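You operate a simulated robot arm through the tools that you are given. There is no shell and no other tool. Be economical: measure what you need, move in short steps, check, and stop when the job is done.

You are at the controls of a simulated two-armed robot. One attempt, no reset.

Task
Torque wheel nut six with the job block's wrench, centre the purple cover on the wheel and free its lock.
Fine: wrench back on its rest.

Only the result counts: the job must be done as asked and must still hold three seconds after the hand-in. Knocking over, shifting, dropping, spilling or breaking anything else fails it. Lids that push on must go on centred and level and be pressed home; caps that screw on are set level and turned clockwise until they are tight.

Robot
Two 7-joint arms with two-finger parallel grippers on one trunk, on a base that drives. Base frame: it is fixed to the floor where the robot stands at the start and does not move with it; the origin is under the middle of the robot, x ahead of it, y to its left, z up. Lengths are in m, angles in rad, forces in N, time in s.
The left shoulder is at the start at [0.05, 0.165, 1.08], the right one opposite. With the tool pointing down near the work surface each hand reaches from about 0.2 to 0.68 m from the robot's upright axis, wherever it stands, measured 20 degrees to its own side. Places, roughly: air chuck arm [0.7, 0, 1]; fifth wheel nut [0.6, 0.4, 0.9]; first wheel nut [0.8, 0.3, 0.9]; fourth wheel nut [0.7, 0.4, 0.9]; second wheel nut [0.6, 0.3, 0.9]; sixth wheel nut [0.8, 0.2, 0.9]; third wheel nut [0.7, 0.2, 0.9]; valve cap [0.9, 0.3, 0.9]; wheel lock [0.4, 0.5, 0.8]. Payload 3.91 kg a hand.
The TCP of each hand is the grasp point between the finger pads, 0.03 m short of the fingertips. In the tool frame z runs along the fingers and y along their closing line. The gripper opens to 0.11 m. The fingers are 0.02 m wide and 0.01 m thick; the gripper's body (0.048 by 0.112 m) begins 0.055 m behind the TCP.
Orientation is that of the tool frame in the base frame, as a unit quaternion [x, y, z, w]. With the fingers straight down and closing along the base's y, the tool's x points along the base's -x, its y along +y and its z along -z.

Tools
- The arms move only by the tool send_rows. It takes "left_series", "right_series" or both (then of equal length, played together; a hand with none holds still); each is a list of rows, each an object of numbers (a shift or turn left out is 0, a gripper value left out holds the last): "tx", "ty", "tz": the shift along the tool's x, y, z in units of 50 mm (1.0 is 50 mm); "rx", "ry", "rz": the turn, a rotation vector about the tool's x, y, z in units of 6 degrees (1.0 is 6 degrees); "hand": the gripper command, from -1 (shut) to 1 (fully open), values between in proportion. In form: [{"tx": .., "ty": .., "tz": .., "rx": .., "ry": .., "rz": .., "hand": ..}, ...]. A call has 1 to 8 rows; each row shifts and turns the commanded pose from where the row before left it, along the tool's axes as they then stand. A call with a number of a shift or a turn outside -1 to 1 is refused whole. Each row takes 0.2 s and may step no farther than 0.05 m and 0.15 rad from the row before; otherwise, or with a gripper value out of range, the whole call is refused. Where a pose cannot be reached the arm comes as near as it can. A force on the tool above 40 N (or 10 N above the force at the start of the call, whichever is more), or a blocked arm, ends the call early, and 0.2 s more pass. The fingers move at their own pace (about 0.045 m/s each) and stop on an object; they squeeze with about 22 N. The grip force told is the motor's: it shows also when the fingers shut on nothing. Time passes only in rows, and 0.2 s behind the last, so rows that do not move let the fingers close. The reply holds the time, the measured pose of the TCP, the force on the tool along the base axes, the opening and the grip force, in the units named above and with some noise, with the torque about the TCP (base axes, N m) and any sound that the robot's microphone picked up, and new pictures: "pictures" is both (left out), scene, wrist or none (wrist: the cameras of the hands that moved).
- Cameras (640 x 400 px; columns grow to the right, rows downward): "scene" is now at [0.1196, 0.0216, 1.2765]; the picture's right is [0.23, -0.97, 0.00], its down [-0.29, -0.07, -0.96] and it looks along [0.93, 0.22, -0.30] (base axes); focal length 214 px, centre (320, 200). "left" rides on the left gripper at [0.072, -0.017, -0.103] in its tool frame; the picture's right is [0.23, 0.97, 0.00], its down [-0.76, 0.18, -0.62] and it looks along [-0.61, 0.14, 0.78] (tool axes); focal length 222 px, centre (320, 200). "right" rides on the right gripper at [0.072, 0.017, -0.103] in its tool frame; the picture's right is [-0.23, 0.97, 0.00], its down [-0.76, -0.18, -0.62] and it looks along [-0.61, -0.14, 0.78] (tool axes); focal length 222 px, centre (320, 200). There is no depth. A picture from a camera that has moved, and an enlarged one, comes with that camera's place and axes in the base frame and with its lens.
- raise_lower(by): slides the trunk up (or, below 0, down) by that many m; the arms and the scene camera ride with it, the base frame stays. It gives what a move gives, with no picture.
- steer(legs): drives the robot by 1 to 6 legs, each [ahead, left, turn to the left] in m, m and rad, along the robot's own axes; the way and the turn of a leg run together, so that a leg with both is an arc; at most 1.5 m and 3.142 rad a leg. The arms and the cameras ride along, it lands a little off, and it stops where it bumps. It gives what a move gives, and a new picture of the scene camera.
- aim_head(pan, tilt): turns the head with the scene camera to pan (to the left, within 1.396 rad either way) and tilt (down, from -0.506 to 1.204), counted from straight ahead of the robot. It gives what a move gives, and a new picture of the scene camera.
- enlarge(camera, box): a new picture of the part [left, top, right, bottom] of that camera's present view, enlarged. No time passes.
- job_done(): hands the job in; it is judged then, once.

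Go step by step. Nothing tells you exact positions but the pictures and the camera data: compare them with the known pose of the tool, close in by small moves and look again before you grip or let go. The budget is 120 turns and 260 pictures, counting those below and the enlarged ones. Unless the task says otherwise, let go and move clear before handing in.

The tools are called after "Request:" as a command line: name --argument value ..., lists and objects as JSON in quotes. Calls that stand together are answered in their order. send_rows: Moves the arms, as the interface text tells. Its arguments: {"type":"object","properties":{"left_series":{"type":"array"},"right_series":{"type":"array"},"pictures":{"type":"string","enum":["both","scene","wrist","none"]}},"required":[]} The other tools are called the same way: raise_lower (by) slides the trunk up or down; steer (legs) drives the base; aim_head (pan, tilt) turns the head that bears the scene camera; enlarge (camera, box) takes an enlarged picture of a part of a camera's view; job_done () hands the job in.

At the start:

```text
time_s: 0.0
left_position: [0.3994, 0.12, 1.1868]
left_ee_rot: [0.0, 1.0, -0.001, 0.0]
left_wrist_force: [0.7, -0.7, 0.1]
left_ft_torque: [0.0, -0.01, 0.01]
left_opening: 0.1102
left_grip_force: 0.0
right_position: [0.3303, -0.1219, 1.178]
right_ee_rot: [0.0, 1.0, 0.001, 0.0]
right_wrist_force: [0.5, -0.4, 0.4]
right_ft_torque: [0.0, 0.0, 0.0]
right_opening: 0.1102
right_grip_force: 0.1
trunk travel left (down, up): [-0.3, 0.203]
robot x, y, heading: [-0.0016, 0.0004, -0.0]
head pan, tilt: [0.23, 0.3]
```

scene: 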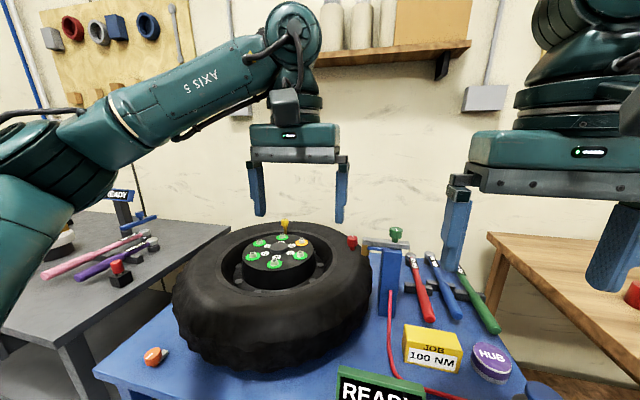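
right: 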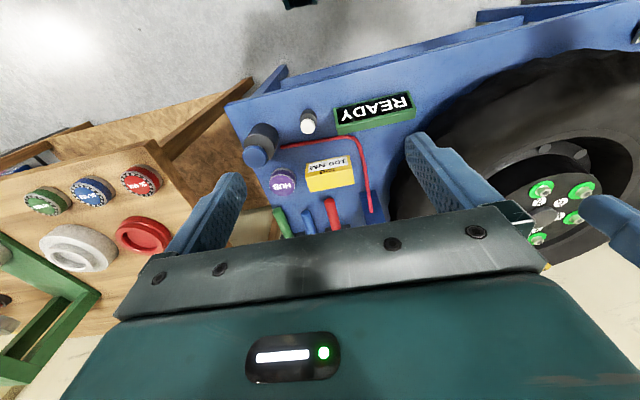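
left: 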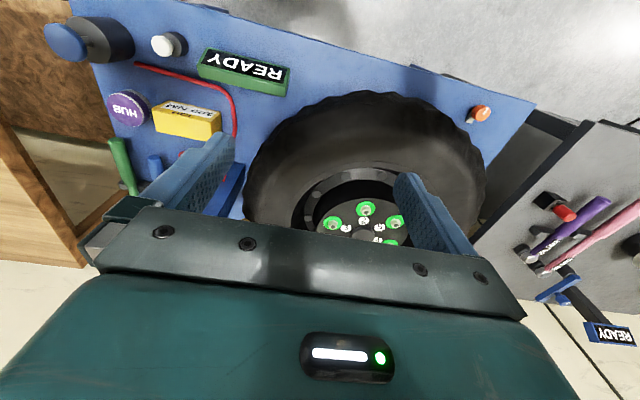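

I see the wheel on a blue bench with green/orange nuts, three wrenches (red, blue, green) to its right, a job block "100 NM", and a purple HUB cover. I'll take close looks first.

Request:
enlarge --camera "scene" --box '[220, 210, 380, 310]'

Request:
enlarge --camera "scene" --box '[340, 220, 532, 340]'

Request:
aim_head --pan 0.0 --tilt 0.75

```text
4.00 times, centred on (300, 260) of scene
camera zoom: at [0.1196, 0.0216, 1.2765], right [0.23, -0.97, 0.0], down [-0.29, -0.07, -0.96], along [0.93, 0.22, -0.3], focal length 858 px, centre (400, -40)
```

zoom: 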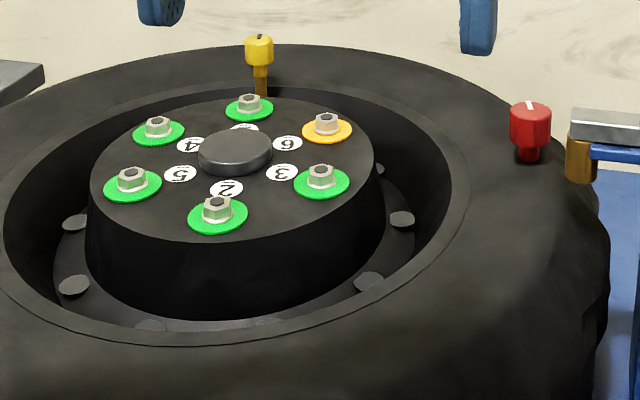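

```text
3.33 times, centred on (436, 280) of scene
camera zoom: at [0.1196, 0.0216, 1.2765], right [0.23, -0.97, 0.0], down [-0.29, -0.07, -0.96], along [0.93, 0.22, -0.3], focal length 715 px, centre (-67, -67)
```

zoom: 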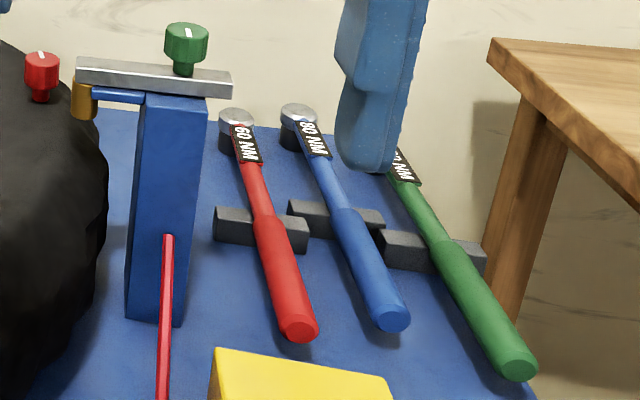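

```text
time_s: 0.9
left_position: [0.3975, 0.1191, 1.1874]
left_ee_rot: [-0.001, 1.0, 0.001, 0.0]
left_wrist_force: [0.4, 0.3, -0.1]
left_ft_torque: [0.01, -0.01, 0.01]
left_opening: 0.1102
left_grip_force: 0.1
right_position: [0.3313, -0.1218, 1.178]
right_ee_rot: [0.0, 1.0, 0.002, 0.0]
right_wrist_force: [-0.3, 1.2, 0.7]
right_ft_torque: [-0.02, 0.0, 0.03]
right_opening: 0.1099
right_grip_force: 0.1
trunk travel left (down, up): [-0.3, 0.203]
robot x, y, heading: [-0.0009, 0.0006, -0.002]
head pan, tilt: [0.0, 0.75]
camera scene: at [0.1116, 0.0002, 1.2362], right [0.0, -1.0, 0.0], down [-0.68, 0.0, -0.73], along [0.73, 0.0, -0.68], focal length 214 px, centre (320, 200)
```

scene: 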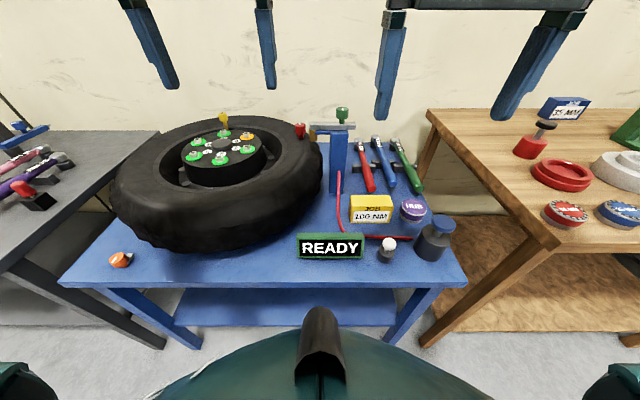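

Wrenches are 60 (red), 80 (blue) and probably 100 (green). I'll read the labels and look over the bench.

Request:
enlarge --camera "scene" --box '[320, 100, 480, 200]'

Request:
enlarge --camera "scene" --box '[280, 180, 480, 305]'

Request:
enlarge --camera "scene" --box '[90, 100, 330, 280]'

Request:
enlarge --camera "scene" --box '[480, 80, 640, 240]'

```text
4.00 times, centred on (400, 150) of scene
camera zoom: at [0.1116, 0.0002, 1.2362], right [0.0, -1.0, 0.0], down [-0.68, 0.0, -0.73], along [0.73, 0.0, -0.68], focal length 858 px, centre (0, 400)
```

zoom: 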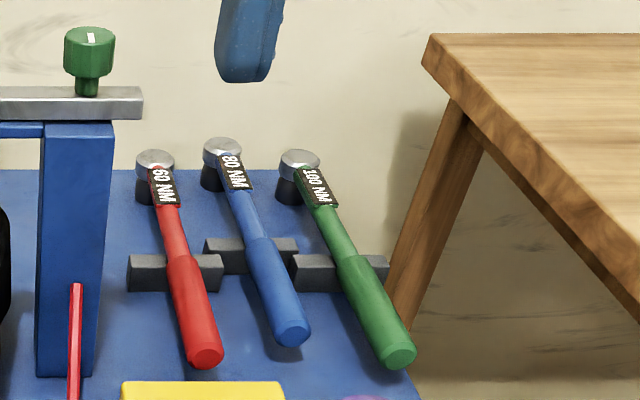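

```text
3.20 times, centred on (380, 242) of scene
camera zoom: at [0.1116, 0.0002, 1.2362], right [0.0, -1.0, 0.0], down [-0.68, 0.0, -0.73], along [0.73, 0.0, -0.68], focal length 686 px, centre (128, 64)
```

zoom: 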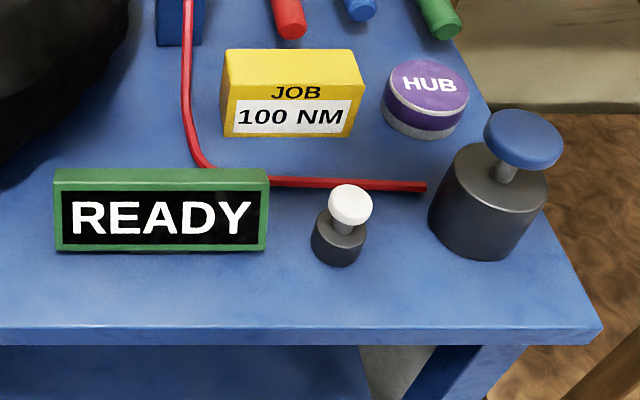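

```text
2.22 times, centred on (210, 190) of scene
camera zoom: at [0.1116, 0.0002, 1.2362], right [0.0, -1.0, 0.0], down [-0.68, 0.0, -0.73], along [0.73, 0.0, -0.68], focal length 477 px, centre (564, 222)
```

zoom: 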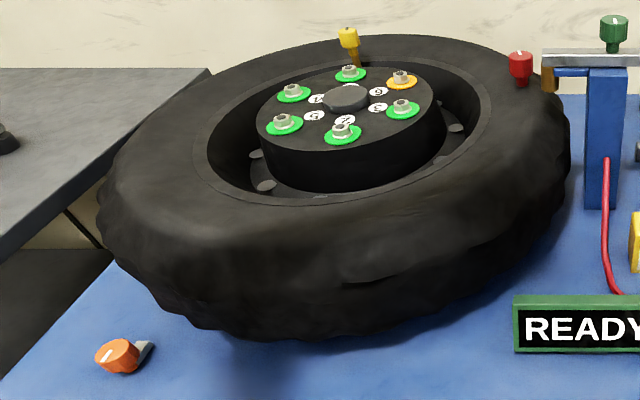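

```text
2.50 times, centred on (560, 160) of scene
camera zoom: at [0.1116, 0.0002, 1.2362], right [0.0, -1.0, 0.0], down [-0.68, 0.0, -0.73], along [0.73, 0.0, -0.68], focal length 536 px, centre (-280, 300)
```

zoom: 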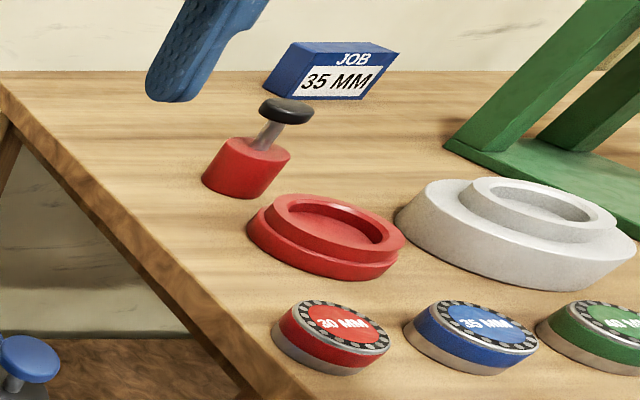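

The green wrench is 100 NM. I'll look down to see how much room the base has in front of the bench.

Request:
aim_head --pan -0.3 --tilt 1.2

Request:
enlarge --camera "left" --box '[420, 80, 520, 142]'

```text
time_s: 1.8
left_position: [0.3979, 0.1201, 1.1877]
left_ee_rot: [-0.001, 1.0, 0.0, 0.0]
left_wrist_force: [0.0, 0.3, -0.4]
left_ft_torque: [-0.01, -0.03, 0.01]
left_opening: 0.1099
left_grip_force: 0.0
right_position: [0.3308, -0.122, 1.1776]
right_ee_rot: [0.0, 1.0, 0.0, -0.001]
right_wrist_force: [1.1, -0.7, 0.4]
right_ft_torque: [0.03, -0.04, -0.01]
right_opening: 0.1101
right_grip_force: 0.2
trunk travel left (down, up): [-0.3, 0.203]
robot x, y, heading: [-0.0037, -0.0002, -0.002]
head pan, tilt: [-0.3, 1.201]
camera scene: at [0.0822, -0.0163, 1.2044], right [-0.3, -0.96, 0.0], down [-0.89, 0.28, -0.36], along [0.35, -0.11, -0.93], focal length 214 px, centre (320, 200)
```

scene: 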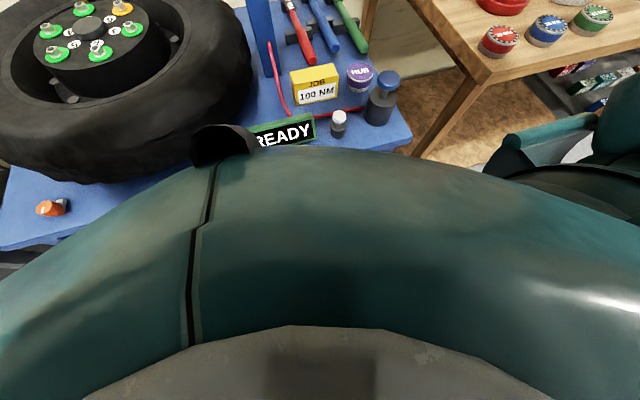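

```text
6.40 times, centred on (470, 111) of left
camera zoom: at [0.3261, 0.1038, 1.2907], right [-0.23, 0.97, 0.0], down [0.76, 0.18, 0.62], along [0.61, 0.14, -0.78], focal length 1422 px, centre (-640, 770)
```

zoom: 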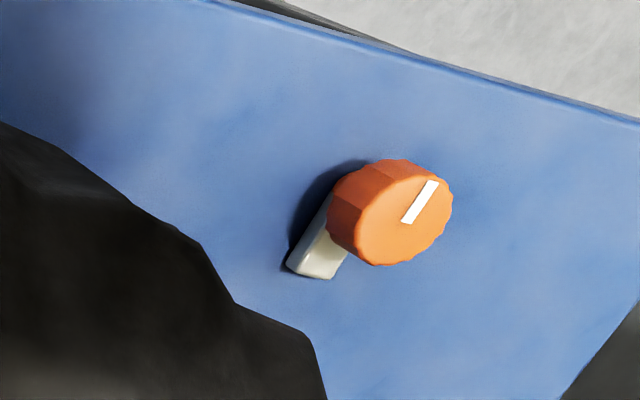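

Next I'll move the right hand over the wrenches for a closer view.

Request:
send_rows --right_series '[{"tx": -0.6, "ty": -0.55, "tz": 0.3}, {"tx": -0.6, "ty": -0.55, "tz": 0.3}, {"tx": -0.6, "ty": -0.55, "tz": 0.3}, {"tx": -0.6, "ty": -0.55, "tz": 0.3}, {"tx": -0.6, "ty": -0.55, "tz": 0.3}, {"tx": -0.6, "ty": -0.55, "tz": 0.3}, {"tx": -0.6, "ty": -0.55, "tz": 0.3}]' --pictures "wrist"

```text
time_s: 3.4
left_position: [0.3998, 0.1201, 1.1878]
left_ee_rot: [-0.001, 1.0, 0.0, 0.001]
left_wrist_force: [-0.6, -0.8, -0.2]
left_ft_torque: [0.0, 0.04, 0.0]
left_opening: 0.1101
left_grip_force: 0.1
right_position: [0.5399, -0.3145, 1.0737]
right_ee_rot: [0.001, 1.0, 0.001, 0.0]
right_wrist_force: [0.6, 0.1, 0.9]
right_ft_torque: [0.04, 0.01, 0.0]
right_opening: 0.11
right_grip_force: 0.1
trunk travel left (down, up): [-0.3, 0.203]
robot x, y, heading: [0.0008, -0.0013, -0.002]
head pan, tilt: [-0.3, 1.201]
camera right: at [0.4676, -0.2975, 1.1773], right [0.23, 0.97, 0.0], down [0.76, -0.18, 0.62], along [0.61, -0.14, -0.78], focal length 222 px, centre (320, 200)
```

right: 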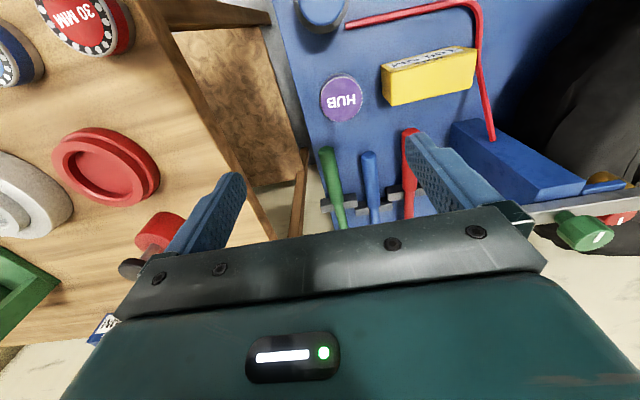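

The green handle end lies near (0.655, -0.33, 0.78), which is beyond reach from here. I'll tilt the right hand so its camera looks back at the gap between base and bench.

Request:
send_rows --right_series '[{"ry": 1, "tz": -0.5}, {"ry": 1, "tz": -0.5}, {"ry": 1, "tz": -0.3}, {"ry": 1}, {"ry": 1}, {"ry": 1}, {"ry": 1}, {"ry": 1}]' --pictures "wrist"

```text
time_s: 5.2
left_position: [0.3984, 0.1185, 1.1881]
left_ee_rot: [-0.001, 1.0, 0.001, 0.0]
left_wrist_force: [0.5, -0.4, 0.0]
left_ft_torque: [0.01, 0.02, 0.03]
left_opening: 0.11
left_grip_force: 0.1
right_position: [0.4004, -0.1964, 1.0686]
right_ee_rot: [0.0, 0.913, 0.002, -0.407]
right_wrist_force: [0.2, 0.5, -0.9]
right_ft_torque: [-0.01, 0.01, 0.01]
right_opening: 0.1101
right_grip_force: 0.0
right hand out of reach, approached as far as the arm can: row 3, 4, 5, 6, 7, 8
trunk travel left (down, up): [-0.3, 0.203]
robot x, y, heading: [0.0005, -0.0001, -0.004]
head pan, tilt: [-0.3, 1.201]
camera right: at [0.4279, -0.1788, 1.1925], right [0.15, 0.97, -0.17], down [0.97, -0.18, -0.15], along [-0.18, -0.14, -0.97], focal length 222 px, centre (320, 200)
```

right: 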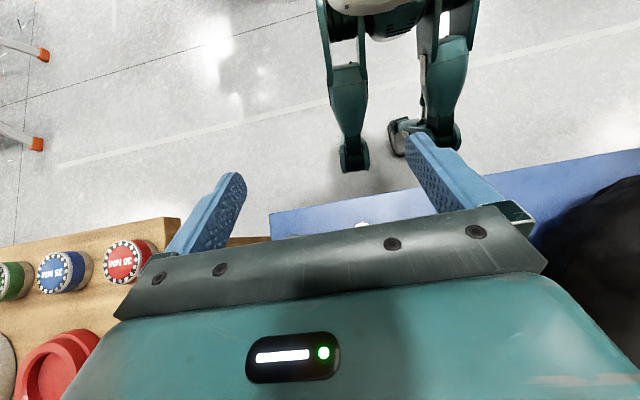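

It stands on legs, with about 0.3 m to the bench edge at floor level, so driving ahead 0.12 m is safe. I'll straighten the hand and drive ahead and to the right.

Request:
send_rows --right_series '[{"ry": -1}, {"ry": -1}, {"ry": -1}, {"ry": -1}, {"ry": -1}, {"ry": -1}, {"ry": -1}, {"ry": -1}]' --pictures "none"

Request:
steer --legs '[[0.12, -0.2, 0]]'

Request:
aim_head --pan -0.15 --tilt 0.75

```text
time_s: 7.0
left_position: [0.3982, 0.1194, 1.1889]
left_ee_rot: [0.0, 1.0, -0.001, 0.0]
left_wrist_force: [0.0, 0.3, -0.3]
left_ft_torque: [0.02, -0.01, -0.04]
left_opening: 0.1099
left_grip_force: 0.1
right_position: [0.4005, -0.1959, 1.0693]
right_ee_rot: [0.0, 1.0, 0.0, 0.002]
right_wrist_force: [-1.3, -0.7, -0.5]
right_ft_torque: [-0.01, -0.02, 0.01]
right_opening: 0.1101
right_grip_force: 0.0
trunk travel left (down, up): [-0.3, 0.203]
robot x, y, heading: [0.003, 0.0, 0.001]
head pan, tilt: [-0.3, 1.201]
```

```text
time_s: 9.4
left_position: [0.4988, -0.0736, 1.1883]
left_ee_rot: [0.0, 1.0, 0.001, 0.0]
left_wrist_force: [0.9, 0.5, 0.0]
left_ft_torque: [-0.01, -0.01, 0.02]
left_opening: 0.1101
left_grip_force: 0.0
right_position: [0.4999, -0.3904, 1.0699]
right_ee_rot: [0.0, 1.0, 0.002, 0.0]
right_wrist_force: [-0.2, 0.8, 0.3]
right_ft_torque: [-0.01, 0.02, -0.02]
right_opening: 0.1102
right_grip_force: 0.0
trunk travel left (down, up): [-0.3, 0.203]
robot x, y, heading: [0.1022, -0.193, -0.0]
head pan, tilt: [-0.3, 1.201]
camera scene: at [0.1823, -0.2103, 1.2044], right [-0.3, -0.95, 0.0], down [-0.89, 0.28, -0.36], along [0.35, -0.11, -0.93], focal length 214 px, centre (320, 200)
```

scene: 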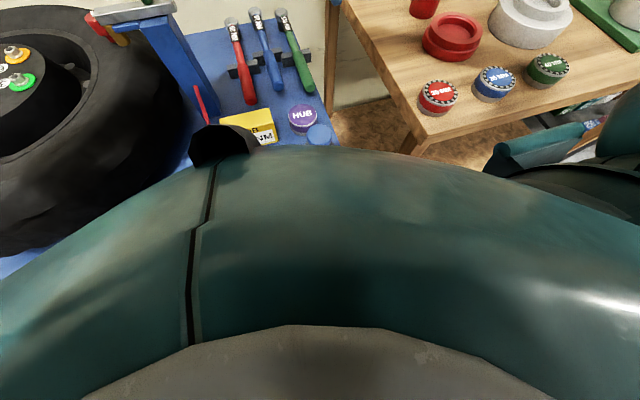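

```text
time_s: 10.3
left_position: [0.4995, -0.0752, 1.1884]
left_ee_rot: [0.001, 1.0, 0.0, 0.0]
left_wrist_force: [0.1, -0.1, 0.7]
left_ft_torque: [0.03, 0.01, -0.04]
left_opening: 0.1099
left_grip_force: 0.0
right_position: [0.4996, -0.3897, 1.0697]
right_ee_rot: [0.001, 1.0, 0.0, 0.001]
right_wrist_force: [-0.9, 0.4, 0.1]
right_ft_torque: [0.0, -0.03, 0.01]
right_opening: 0.1103
right_grip_force: 0.0
trunk travel left (down, up): [-0.3, 0.203]
robot x, y, heading: [0.1054, -0.1936, 0.001]
head pan, tilt: [-0.15, 0.75]
camera scene: at [0.2108, -0.2063, 1.236], right [-0.15, -0.99, 0.0], down [-0.67, 0.1, -0.73], along [0.72, -0.11, -0.68], focal length 214 px, centre (320, 200)
```

scene: 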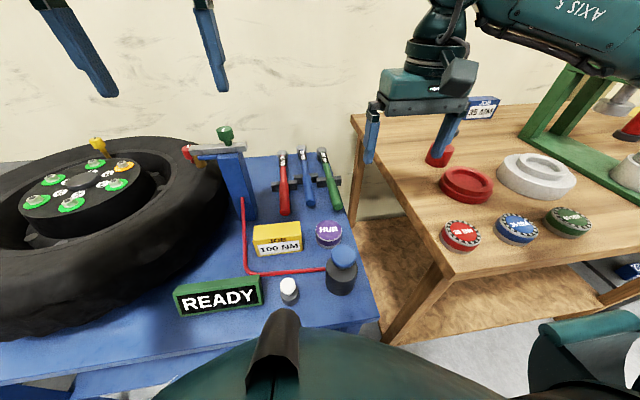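

The base moved to (0.10, -0.19). Now I'll zoom on the wrenches to triangulate.

Request:
enlarge --camera "scene" --box '[250, 130, 378, 210]'

Request:
send_rows --right_series '[{"tx": -0.7, "ty": 0.2, "tz": 0.3}, {"tx": -0.7, "ty": 0.2, "tz": 0.3}, {"tx": -0.7, "ty": 0.2, "tz": 0.3}, {"tx": -0.7, "ty": 0.2, "tz": 0.3}]' --pictures "wrist"

```text
5.00 times, centred on (314, 170) of scene
camera zoom: at [0.2108, -0.2063, 1.236], right [-0.15, -0.99, 0.0], down [-0.67, 0.1, -0.73], along [0.72, -0.11, -0.68], focal length 1072 px, centre (350, 350)
```

zoom: 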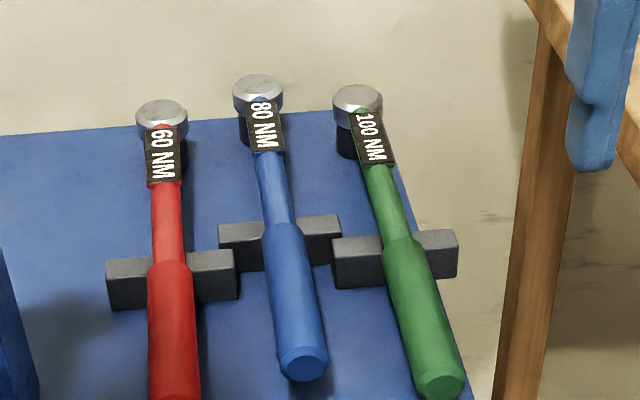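

```text
time_s: 11.3
left_position: [0.4996, -0.0745, 1.1876]
left_ee_rot: [0.001, 1.0, 0.001, 0.0]
left_wrist_force: [-0.1, -0.2, -0.6]
left_ft_torque: [0.01, 0.01, -0.01]
left_opening: 0.11
left_grip_force: 0.0
right_position: [0.6421, -0.3506, 1.0106]
right_ee_rot: [0.001, 1.0, 0.001, 0.0]
right_wrist_force: [0.5, 0.5, 0.7]
right_ft_torque: [0.03, 0.01, 0.0]
right_opening: 0.1102
right_grip_force: 0.1
trunk travel left (down, up): [-0.3, 0.203]
robot x, y, heading: [0.1009, -0.1922, -0.003]
head pan, tilt: [-0.15, 0.75]
camera right: at [0.5691, -0.3335, 1.113], right [0.23, 0.97, 0.0], down [0.76, -0.18, 0.62], along [0.61, -0.14, -0.78], focal length 222 px, centre (320, 200)
```

right: 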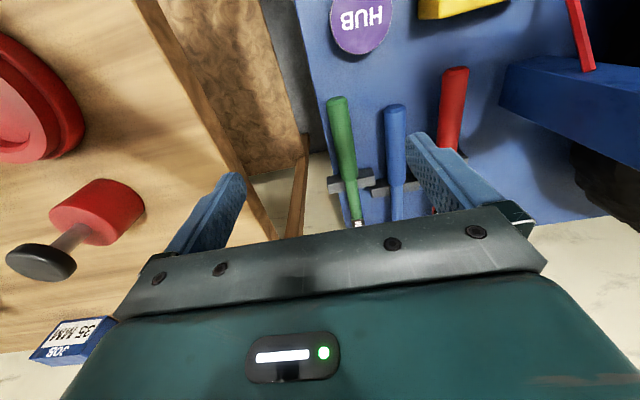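

The green handle end is at about (0.656, -0.329, 0.78) and the wrench runs along +x. I'll narrow the fingers and come down over the handle.

Request:
send_rows --right_series '[{"tx": -0.5, "ty": 0.1, "tz": 0.6, "hand": 0.05}, {"tx": -0.5, "ty": 0.1, "tz": 0.6}, {"tx": -0.5, "ty": 0.1, "tz": 0.6}, {"tx": -0.5, "ty": 0.1, "tz": 0.6}]'

```text
time_s: 12.3
left_position: [0.4997, -0.0745, 1.1877]
left_ee_rot: [0.001, 1.0, 0.0, 0.0]
left_wrist_force: [0.1, -0.4, 0.9]
left_ft_torque: [-0.02, -0.04, -0.02]
left_opening: 0.11
left_grip_force: 0.2
right_position: [0.7401, -0.3291, 0.891]
right_ee_rot: [0.0, 1.0, 0.001, 0.001]
right_wrist_force: [1.3, 0.4, 0.2]
right_ft_torque: [0.03, 0.0, 0.04]
right_opening: 0.058
right_grip_force: 0.2
trunk travel left (down, up): [-0.3, 0.203]
robot x, y, heading: [0.102, -0.1931, -0.003]
head pan, tilt: [-0.15, 0.75]
camera scene: at [0.2111, -0.2059, 1.2361], right [-0.15, -0.99, 0.0], down [-0.67, 0.1, -0.73], along [0.72, -0.11, -0.68], focal length 214 px, centre (320, 200)
camera right: at [0.6679, -0.3117, 0.9935], right [0.23, 0.97, 0.0], down [0.76, -0.18, 0.62], along [0.61, -0.14, -0.78], focal length 222 px, centre (320, 200)
```

scene: 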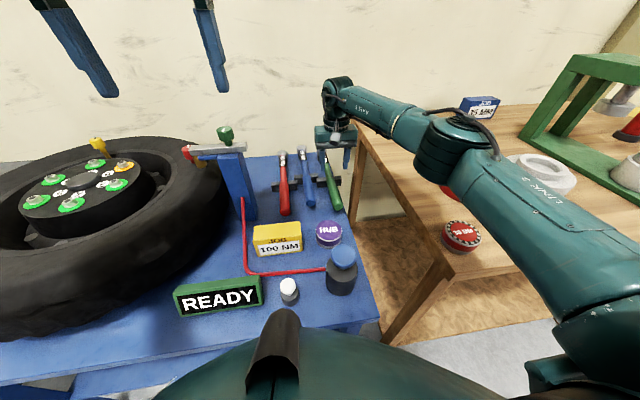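
right: 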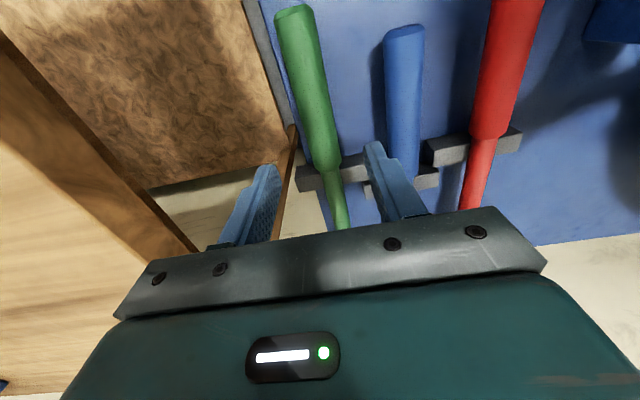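

Request:
send_rows --right_series '[{"tz": 0.7, "ty": -0.04}, {"tz": 0.7}, {"tz": 0.68}]'

```text
time_s: 13.1
left_position: [0.5005, -0.0748, 1.1874]
left_ee_rot: [0.0, 1.0, 0.0, 0.0]
left_wrist_force: [0.3, -0.3, -0.6]
left_ft_torque: [0.01, 0.02, -0.02]
left_opening: 0.1103
left_grip_force: 0.1
right_position: [0.7404, -0.3323, 0.7835]
right_ee_rot: [0.001, 1.0, 0.001, 0.001]
right_wrist_force: [0.6, 0.5, -0.1]
right_ft_torque: [0.0, -0.03, 0.01]
right_opening: 0.058
right_grip_force: 0.0
trunk travel left (down, up): [-0.3, 0.203]
robot x, y, heading: [0.0996, -0.1897, -0.001]
head pan, tilt: [-0.15, 0.75]
camera scene: at [0.2109, -0.2062, 1.2361], right [-0.15, -0.99, 0.0], down [-0.67, 0.1, -0.73], along [0.72, -0.11, -0.68], focal length 214 px, centre (320, 200)
camera right: at [0.6673, -0.3158, 0.8873], right [0.23, 0.97, 0.0], down [0.76, -0.18, 0.62], along [0.61, -0.14, -0.78], focal length 222 px, centre (320, 200)
```

scene: 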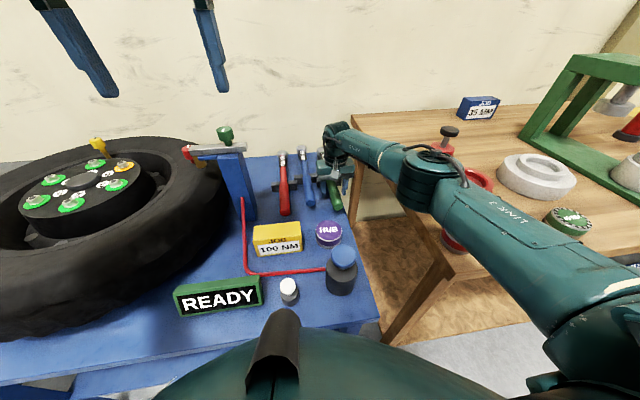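
right: 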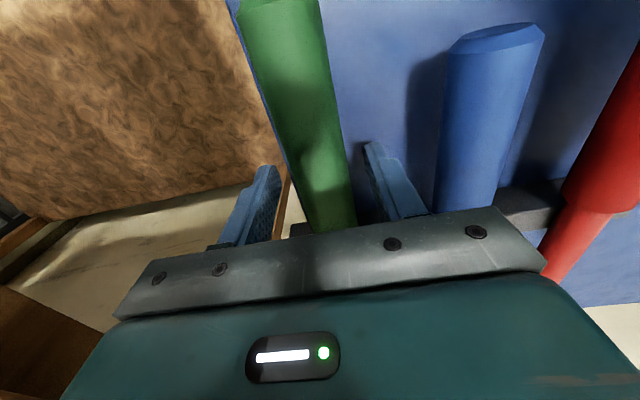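

The handle is between the fingers. I'll zoom in to check the height against the pads.

Request:
enlarge --camera "right" --box '[220, 120, 440, 258]'

Request:
enlarge --camera "scene" --box '[280, 110, 408, 230]'

```text
2.90 times, centred on (330, 189) of right
camera zoom: at [0.6673, -0.3158, 0.8873], right [0.23, 0.97, 0.0], down [0.76, -0.18, 0.62], along [0.61, -0.14, -0.78], focal length 644 px, centre (291, 232)
```

zoom: 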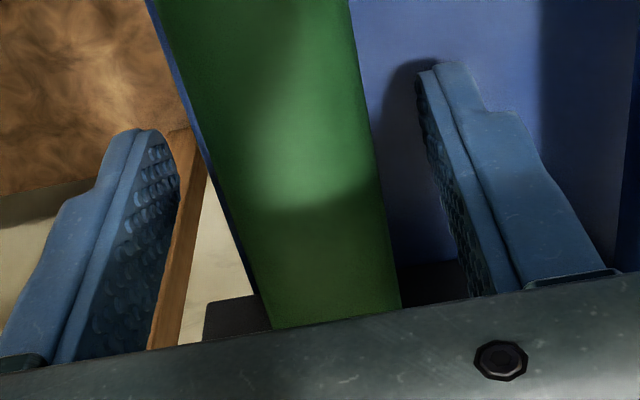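

```text
3.33 times, centred on (344, 170) of scene
camera zoom: at [0.2109, -0.2062, 1.2361], right [-0.15, -0.99, 0.0], down [-0.67, 0.1, -0.73], along [0.72, -0.11, -0.68], focal length 715 px, centre (240, 300)
```

zoom: 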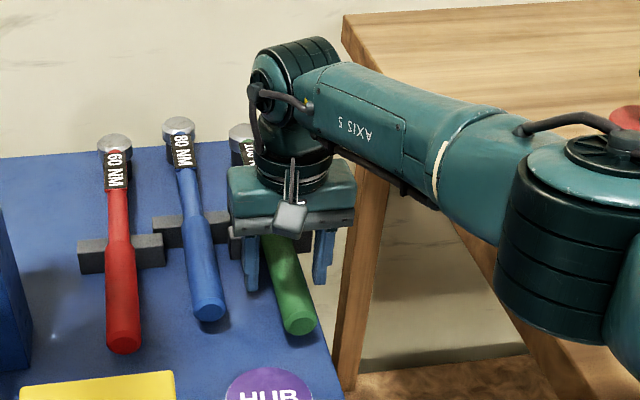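

Request:
send_rows --right_series '[{"hand": -1}, {}, {}, {}]' --pictures "wrist"

```text
time_s: 14.1
left_position: [0.4989, -0.075, 1.1886]
left_ee_rot: [0.0, 1.0, 0.0, 0.0]
left_wrist_force: [0.3, -0.5, -0.5]
left_ft_torque: [0.01, 0.0, 0.04]
left_opening: 0.1098
left_grip_force: 0.0
right_position: [0.7389, -0.3332, 0.785]
right_ee_rot: [0.0, 1.0, 0.001, 0.0]
right_wrist_force: [0.6, 2.2, 0.1]
right_ft_torque: [0.09, -0.09, 0.29]
right_opening: 0.0293
right_grip_force: 22.1
trunk travel left (down, up): [-0.3, 0.203]
robot x, y, heading: [0.0999, -0.1969, 0.001]
head pan, tilt: [-0.15, 0.75]
camera right: at [0.6672, -0.3157, 0.8875], right [0.23, 0.97, 0.0], down [0.76, -0.18, 0.62], along [0.61, -0.14, -0.78], focal length 222 px, centre (320, 200)
```

right: 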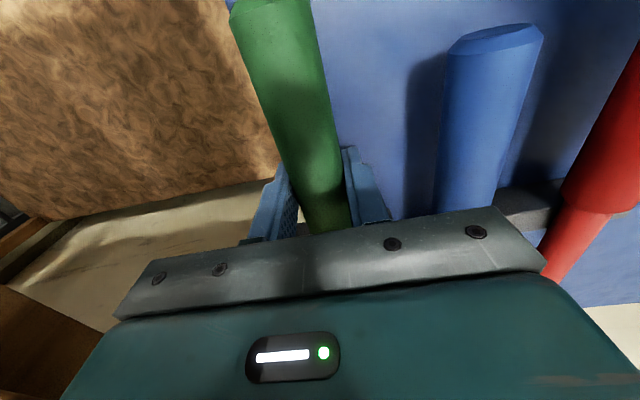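

Grip holds at 0.029 m. I'll note the rest pose, TCP (0.739, -0.333, 0.785) with identity tool yaw, and lift slowly.

Request:
send_rows --right_series '[{"tz": -0.2}, {"tz": -0.3}, {"tz": -0.5}]'

```text
time_s: 14.9
left_position: [0.4997, -0.0752, 1.1884]
left_ee_rot: [0.0, 1.0, 0.0, 0.0]
left_wrist_force: [0.1, 0.9, 0.6]
left_ft_torque: [0.0, -0.01, 0.01]
left_opening: 0.11
left_grip_force: 0.1
right_position: [0.7392, -0.3353, 0.8343]
right_ee_rot: [0.001, 1.0, 0.0, 0.0]
right_wrist_force: [-0.3, 0.3, -4.9]
right_ft_torque: [0.02, 0.69, -0.03]
right_opening: 0.0292
right_grip_force: 22.7
trunk travel left (down, up): [-0.3, 0.203]
robot x, y, heading: [0.1005, -0.1917, -0.002]
head pan, tilt: [-0.15, 0.75]
camera scene: at [0.2111, -0.2063, 1.236], right [-0.15, -0.99, 0.0], down [-0.67, 0.1, -0.73], along [0.72, -0.11, -0.68], focal length 214 px, centre (320, 200)
camera right: at [0.6672, -0.3165, 0.9384], right [0.23, 0.97, 0.0], down [0.76, -0.18, 0.62], along [0.61, -0.14, -0.78], focal length 222 px, centre (320, 200)
```

scene: 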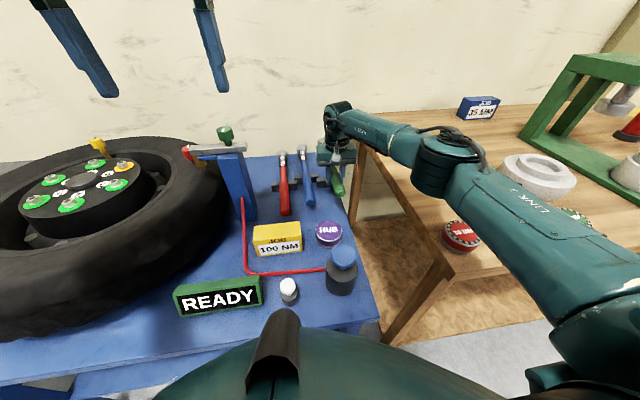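
right: 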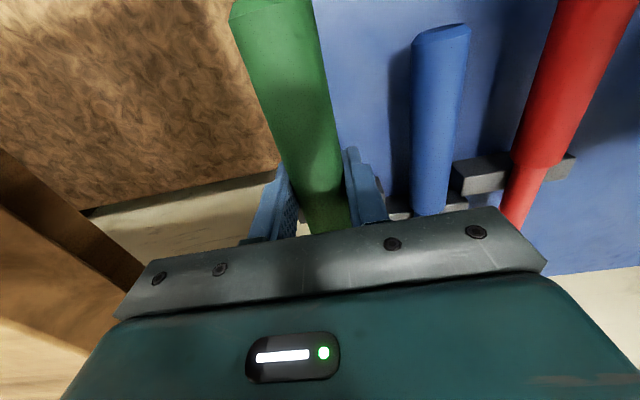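

The wrench (about 0.5 kg) hangs level with no slip. I'll raise it above the chuck arm (top about 1.03), shift the left hand outward and drive left towards the wheel.

Request:
send_rows --right_series '[{"tz": -0.9}, {"tz": -0.9}, {"tz": -0.8, "tx": 0.5}, {"tz": -0.8, "tx": 0.5}, {"tz": -0.8, "tx": 0.5}, {"tz": -0.7, "tx": 0.6}, {"tz": -0.7, "tx": 0.6}, {"tz": -0.6, "tx": 0.6}]' --left_series '[{"ty": 0.4}, {"ty": 0.5}, {"ty": 0.5, "tx": 0.3}, {"ty": 0.5, "tx": 0.3}, {"ty": 0.5, "tx": 0.3}, {"ty": 0.5, "tx": 0.3}, {"ty": 0.4, "tx": 0.3}, {}]' --pictures "both"

```text
time_s: 16.7
left_position: [0.4244, 0.0918, 1.1876]
left_ee_rot: [0.0, 1.0, 0.0, 0.001]
left_wrist_force: [-0.7, 0.2, -0.6]
left_ft_torque: [0.0, 0.0, 0.0]
left_opening: 0.1101
left_grip_force: 0.0
right_position: [0.5762, -0.3318, 1.1447]
right_ee_rot: [0.001, 1.0, 0.0, -0.001]
right_wrist_force: [-0.1, -0.3, -5.0]
right_ft_torque: [0.02, 0.69, -0.02]
right_opening: 0.0293
right_grip_force: 21.6
trunk travel left (down, up): [-0.3, 0.203]
robot x, y, heading: [0.1015, -0.1953, -0.002]
head pan, tilt: [-0.15, 0.75]
camera scene: at [0.2107, -0.2064, 1.2361], right [-0.15, -0.99, 0.0], down [-0.67, 0.1, -0.73], along [0.72, -0.11, -0.68], focal length 214 px, centre (320, 200)
camera right: at [0.5045, -0.3142, 1.2493], right [0.23, 0.97, 0.0], down [0.76, -0.18, 0.62], along [0.61, -0.14, -0.78], focal length 222 px, centre (320, 200)
camera left: at [0.3508, 0.076, 1.2902], right [-0.23, 0.97, 0.0], down [0.76, 0.18, 0.62], along [0.61, 0.14, -0.78], focal length 222 px, centre (320, 200)
```

scene: 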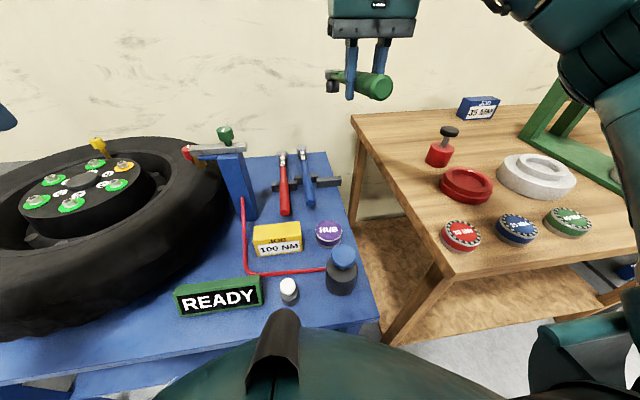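
right: 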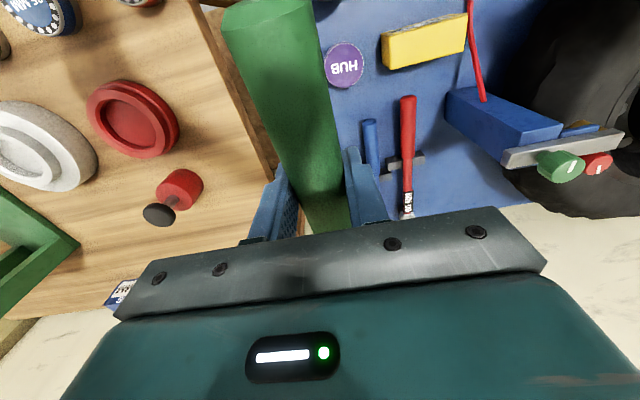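
left: 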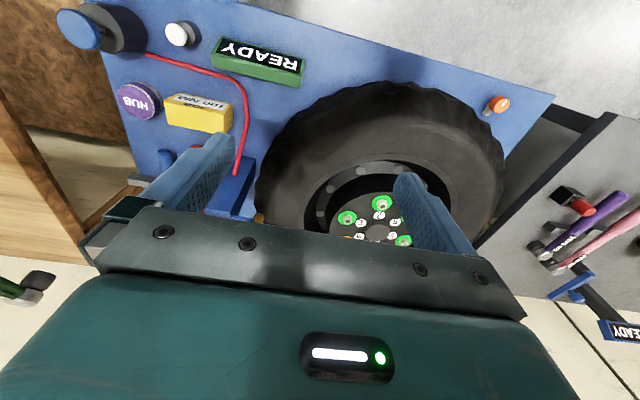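

Request:
steer --legs '[[0, 0.5, 0]]'

Request:
aim_head --pan -0.05 --tilt 0.75

```text
time_s: 21.6
left_position: [0.4239, 0.5988, 1.188]
left_ee_rot: [-0.002, 1.0, 0.0, 0.0]
left_wrist_force: [0.2, 0.2, 0.4]
left_ft_torque: [-0.05, -0.01, 0.05]
left_opening: 0.1097
left_grip_force: 0.0
right_position: [0.5794, 0.1753, 1.1444]
right_ee_rot: [0.0, 1.0, 0.001, 0.0]
right_wrist_force: [0.0, 0.6, -5.1]
right_ft_torque: [-0.04, 0.69, 0.03]
right_opening: 0.0295
right_grip_force: 21.7
trunk travel left (down, up): [-0.3, 0.203]
robot x, y, heading: [0.0989, 0.313, -0.001]
head pan, tilt: [-0.15, 0.75]
camera scene: at [0.2114, 0.2998, 1.236], right [-0.15, -0.99, 0.0], down [-0.67, 0.1, -0.73], along [0.72, -0.11, -0.68], focal length 214 px, centre (320, 200)
```

scene: 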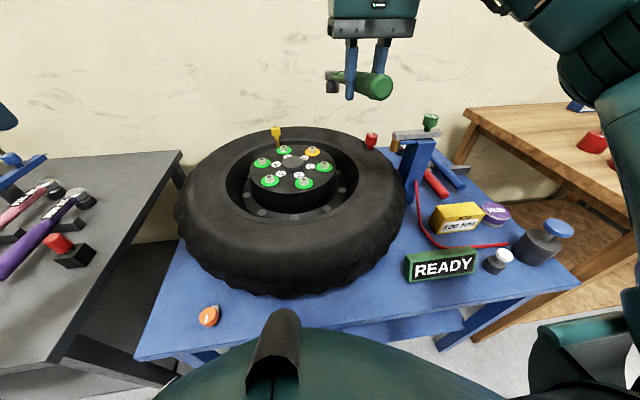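

```text
time_s: 22.3
left_position: [0.425, 0.5974, 1.1877]
left_ee_rot: [-0.001, 1.0, 0.0, 0.0]
left_wrist_force: [-0.1, 0.3, -0.4]
left_ft_torque: [0.0, 0.0, -0.01]
left_opening: 0.1099
left_grip_force: 0.1
right_position: [0.5784, 0.175, 1.1444]
right_ee_rot: [0.001, 1.0, 0.001, -0.001]
right_wrist_force: [0.0, -0.5, -4.6]
right_ft_torque: [0.0, 0.71, -0.03]
right_opening: 0.0295
right_grip_force: 21.8
trunk travel left (down, up): [-0.3, 0.203]
robot x, y, heading: [0.1036, 0.3122, 0.004]
head pan, tilt: [-0.051, 0.75]
camera scene: at [0.2122, 0.3078, 1.236], right [-0.05, -1.0, 0.0], down [-0.68, 0.03, -0.73], along [0.73, -0.04, -0.68], focal length 214 px, centre (320, 200)
```

scene: 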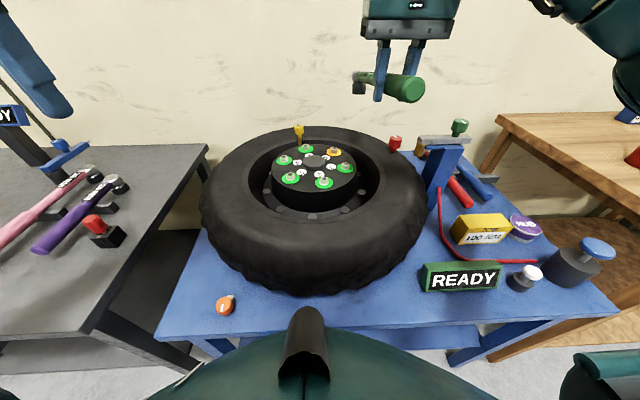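

Request:
enlarge --camera "scene" --box '[262, 120, 390, 200]'

Request:
enlarge --camera "scene" --box '[340, 40, 440, 105]'

Request:
enlarge --camera "left" --box '[0, 0, 640, 400]'

Request:
enlarge --camera "right" --box '[320, 0, 640, 200]'

```text
5.00 times, centred on (326, 160) of scene
camera zoom: at [0.2122, 0.3078, 1.236], right [-0.05, -1.0, 0.0], down [-0.68, 0.03, -0.73], along [0.73, -0.04, -0.68], focal length 1072 px, centre (290, 400)
```

zoom: 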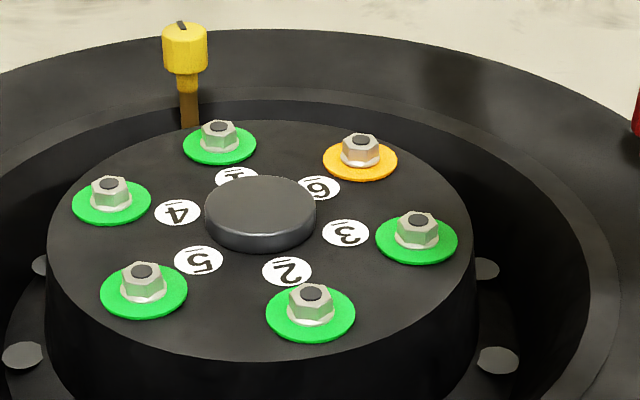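

```text
6.15 times, centred on (390, 72) of scene
camera zoom: at [0.2122, 0.3078, 1.236], right [-0.05, -1.0, 0.0], down [-0.68, 0.03, -0.73], along [0.73, -0.04, -0.68], focal length 1320 px, centre (-111, 985)
```

zoom: 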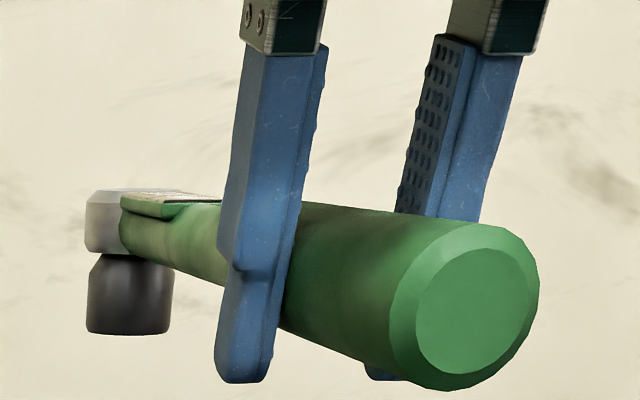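

```text
1.00 times, centred on (320, 200) of left (not enlarged: the box is as wide or as high as the picture)
camera zoom: at [0.3512, 0.5821, 1.2901], right [-0.23, 0.97, 0.0], down [0.76, 0.18, 0.62], along [0.61, 0.14, -0.78], focal length 222 px, centre (320, 200)
```

zoom: 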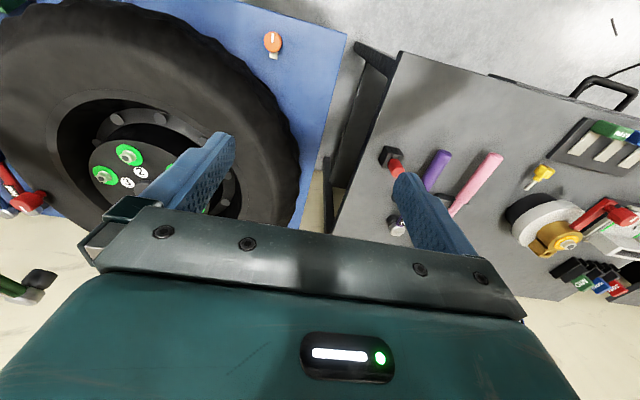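

```text
2.00 times, centred on (480, 100) of right
camera zoom: at [0.5059, 0.1924, 1.2486], right [0.23, 0.97, 0.0], down [0.76, -0.18, 0.62], along [0.61, -0.14, -0.78], focal length 444 px, centre (0, 400)
```

zoom: 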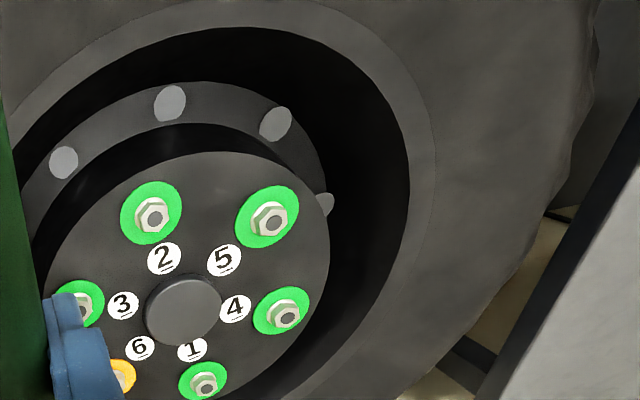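

Nut 6 is at about (0.768, 0.239) with its top at z≈0.92, and the hub centre is at (0.7085, 0.299). The wrench head seems to sag a little in the grip, so I'll check whether it's creeping.

Request:
send_rows --right_series '[{}, {}, {}, {}]' --pictures "wrist"

Request:
enlarge --camera "scene" --box '[340, 40, 440, 105]'

```text
time_s: 23.3
left_position: [0.4242, 0.5969, 1.1875]
left_ee_rot: [0.0, 1.0, 0.0, 0.0]
left_wrist_force: [0.0, -0.1, 0.1]
left_ft_torque: [-0.04, -0.02, -0.01]
left_opening: 0.11
left_grip_force: 0.1
right_position: [0.5793, 0.174, 1.1461]
right_ee_rot: [-0.001, 1.0, 0.001, 0.0]
right_wrist_force: [-0.3, -1.3, -4.4]
right_ft_torque: [0.02, 0.69, 0.03]
right_opening: 0.0293
right_grip_force: 21.8
trunk travel left (down, up): [-0.3, 0.203]
robot x, y, heading: [0.1048, 0.3078, 0.006]
head pan, tilt: [-0.051, 0.75]
camera right: at [0.5059, 0.1924, 1.2487], right [0.23, 0.97, 0.0], down [0.76, -0.18, 0.62], along [0.61, -0.14, -0.78], focal length 222 px, centre (320, 200)
```

right: 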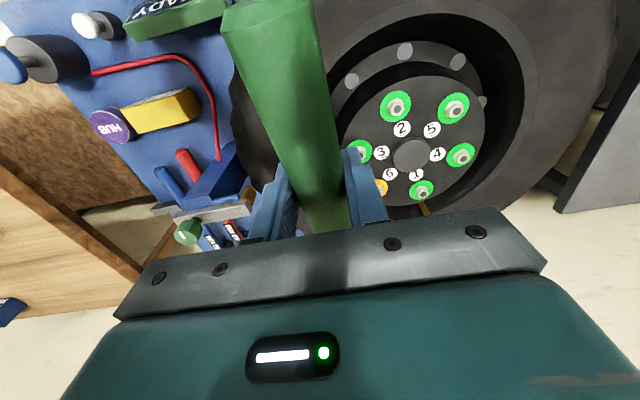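

```text
6.15 times, centred on (390, 72) of scene
camera zoom: at [0.2122, 0.3079, 1.236], right [-0.05, -1.0, 0.0], down [-0.68, 0.03, -0.73], along [0.73, -0.04, -0.68], focal length 1320 px, centre (-111, 985)
```

zoom: 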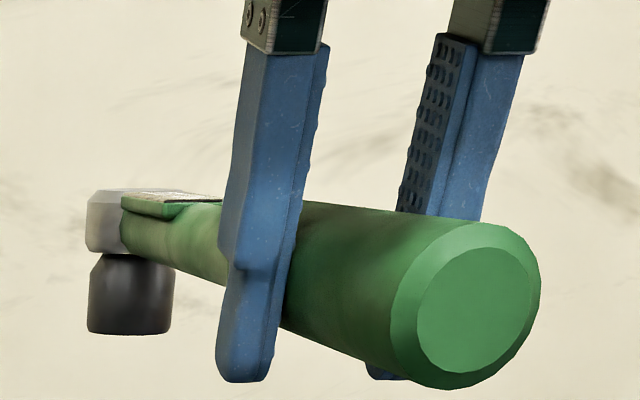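

The sag is static at about 9–10°. I'll level the wrench with a hand tilt and bring the socket above nut 6, with the head about 0.23 m ahead of the TCP.

Request:
send_rows --right_series '[{"tx": 0.44, "ty": 0.59, "tz": 0.4}, {"tx": 0.44, "ty": 0.59, "tz": 0.5}, {"tz": 0.6}, {"tz": 0.5}, {"ry": -0.8}, {"ry": -0.8}, {}]'

Request:
enlarge --camera "scene" --box '[262, 90, 422, 190]'

```text
time_s: 24.9
left_position: [0.4234, 0.597, 1.187]
left_ee_rot: [-0.001, 1.0, 0.0, -0.001]
left_wrist_force: [-0.1, 0.6, -0.5]
left_ft_torque: [-0.01, 0.02, -0.02]
left_opening: 0.1102
left_grip_force: 0.0
right_position: [0.534, 0.2345, 1.0447]
right_ee_rot: [0.0, 0.997, 0.0, 0.083]
right_wrist_force: [0.4, 0.1, -5.8]
right_ft_torque: [0.0, 0.7, 0.04]
right_opening: 0.0296
right_grip_force: 22.4
trunk travel left (down, up): [-0.3, 0.203]
robot x, y, heading: [0.1025, 0.311, 0.003]
head pan, tilt: [-0.051, 0.75]
camera scene: at [0.2122, 0.3079, 1.236], right [-0.05, -1.0, 0.0], down [-0.68, 0.03, -0.73], along [0.73, -0.04, -0.68], focal length 214 px, centre (320, 200)
camera right: at [0.4458, 0.2517, 1.135], right [0.22, 0.97, 0.04], down [0.65, -0.18, 0.74], along [0.73, -0.14, -0.67], focal length 222 px, centre (320, 200)
```

scene: 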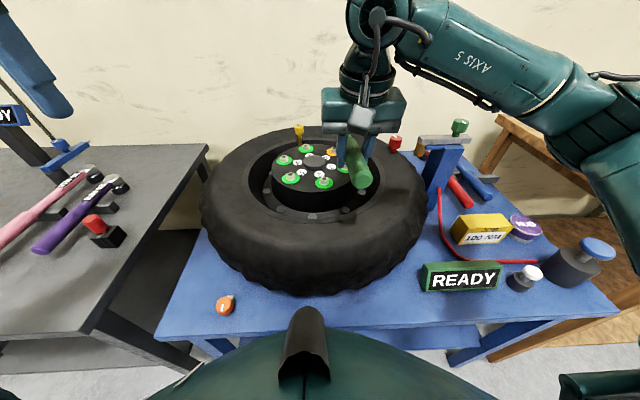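
right: 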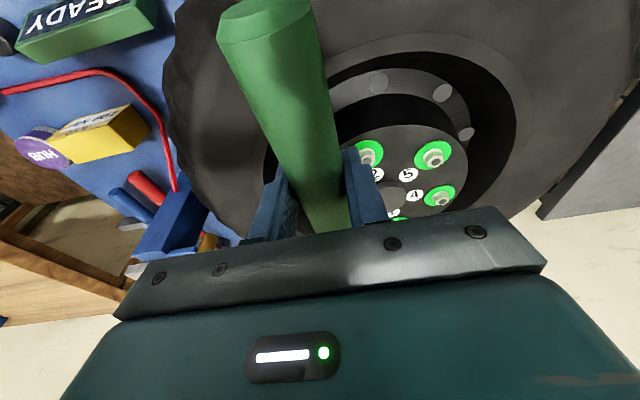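

```text
4.00 times, centred on (342, 140) of scene
camera zoom: at [0.2122, 0.3079, 1.236], right [-0.05, -1.0, 0.0], down [-0.68, 0.03, -0.73], along [0.73, -0.04, -0.68], focal length 858 px, centre (232, 440)
```

zoom: 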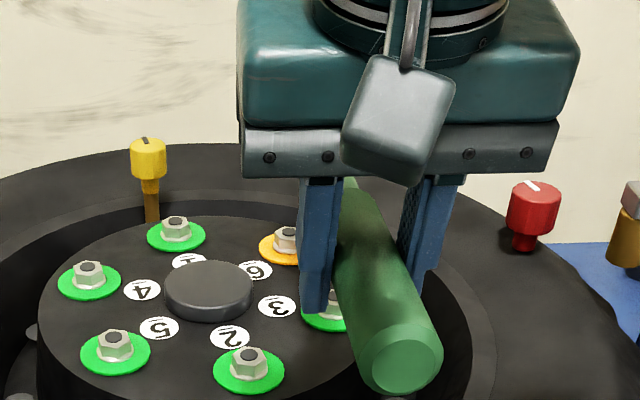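

The gripper hides the head from the scene camera. I'll turn the left hand (yaw, then tilt) so its camera views the socket and nut from the left.

Request:
send_rows --left_series '[{"rz": 1}, {"rz": 1}, {"rz": 1}, {"rz": 1}, {"rz": 1}, {"rz": 1}, {"rz": 1}, {"rz": 1}]' --pictures "none"

Request:
send_rows --left_series '[{"ry": -1}, {"ry": -1}, {"ry": -1}, {"ry": -1}, {"ry": -1}]' --pictures "wrist"

```text
time_s: 26.7
left_position: [0.4171, 0.5829, 1.1786]
left_ee_rot: [0.406, 0.914, 0.0, 0.0]
left_wrist_force: [-0.1, 0.1, 0.1]
left_ft_torque: [-0.01, -0.01, 0.03]
left_opening: 0.1099
left_grip_force: 0.1
left hand out of reach, approached as far as the arm can: row 8
right_position: [0.5342, 0.2345, 1.0449]
right_ee_rot: [0.001, 0.997, 0.001, 0.083]
right_wrist_force: [-0.5, 0.2, -5.0]
right_ft_torque: [-0.02, 0.7, 0.02]
right_opening: 0.0294
right_grip_force: 22.2
trunk travel left (down, up): [-0.3, 0.203]
robot x, y, heading: [0.0993, 0.3119, 0.004]
head pan, tilt: [-0.051, 0.75]
```

```text
time_s: 27.9
left_position: [0.418, 0.5823, 1.1786]
left_ee_rot: [0.392, 0.883, -0.106, 0.237]
left_wrist_force: [0.2, 0.1, -0.2]
left_ft_torque: [0.03, -0.02, -0.05]
left_opening: 0.11
left_grip_force: 0.1
right_position: [0.5349, 0.2359, 1.0444]
right_ee_rot: [0.0, 0.996, 0.001, 0.084]
right_wrist_force: [-0.2, 0.1, -4.8]
right_ft_torque: [0.03, 0.71, 0.01]
right_opening: 0.0296
right_grip_force: 21.6
trunk travel left (down, up): [-0.3, 0.203]
robot x, y, heading: [0.1033, 0.3105, 0.002]
head pan, tilt: [-0.051, 0.75]
camera left: at [0.3279, 0.6577, 1.2308], right [0.59, 0.8, -0.11], down [0.36, -0.14, 0.92], along [0.72, -0.59, -0.37], focal length 222 px, centre (320, 200)
```

left: 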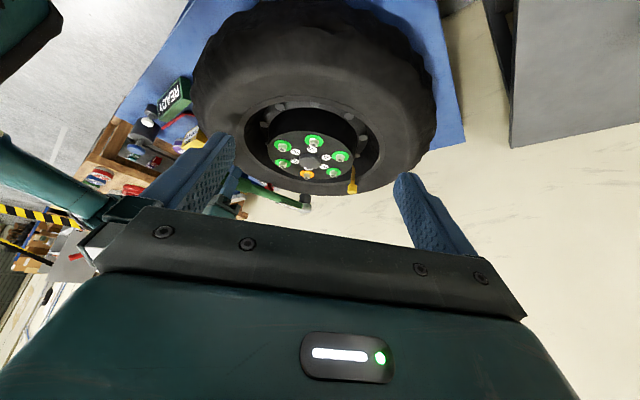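

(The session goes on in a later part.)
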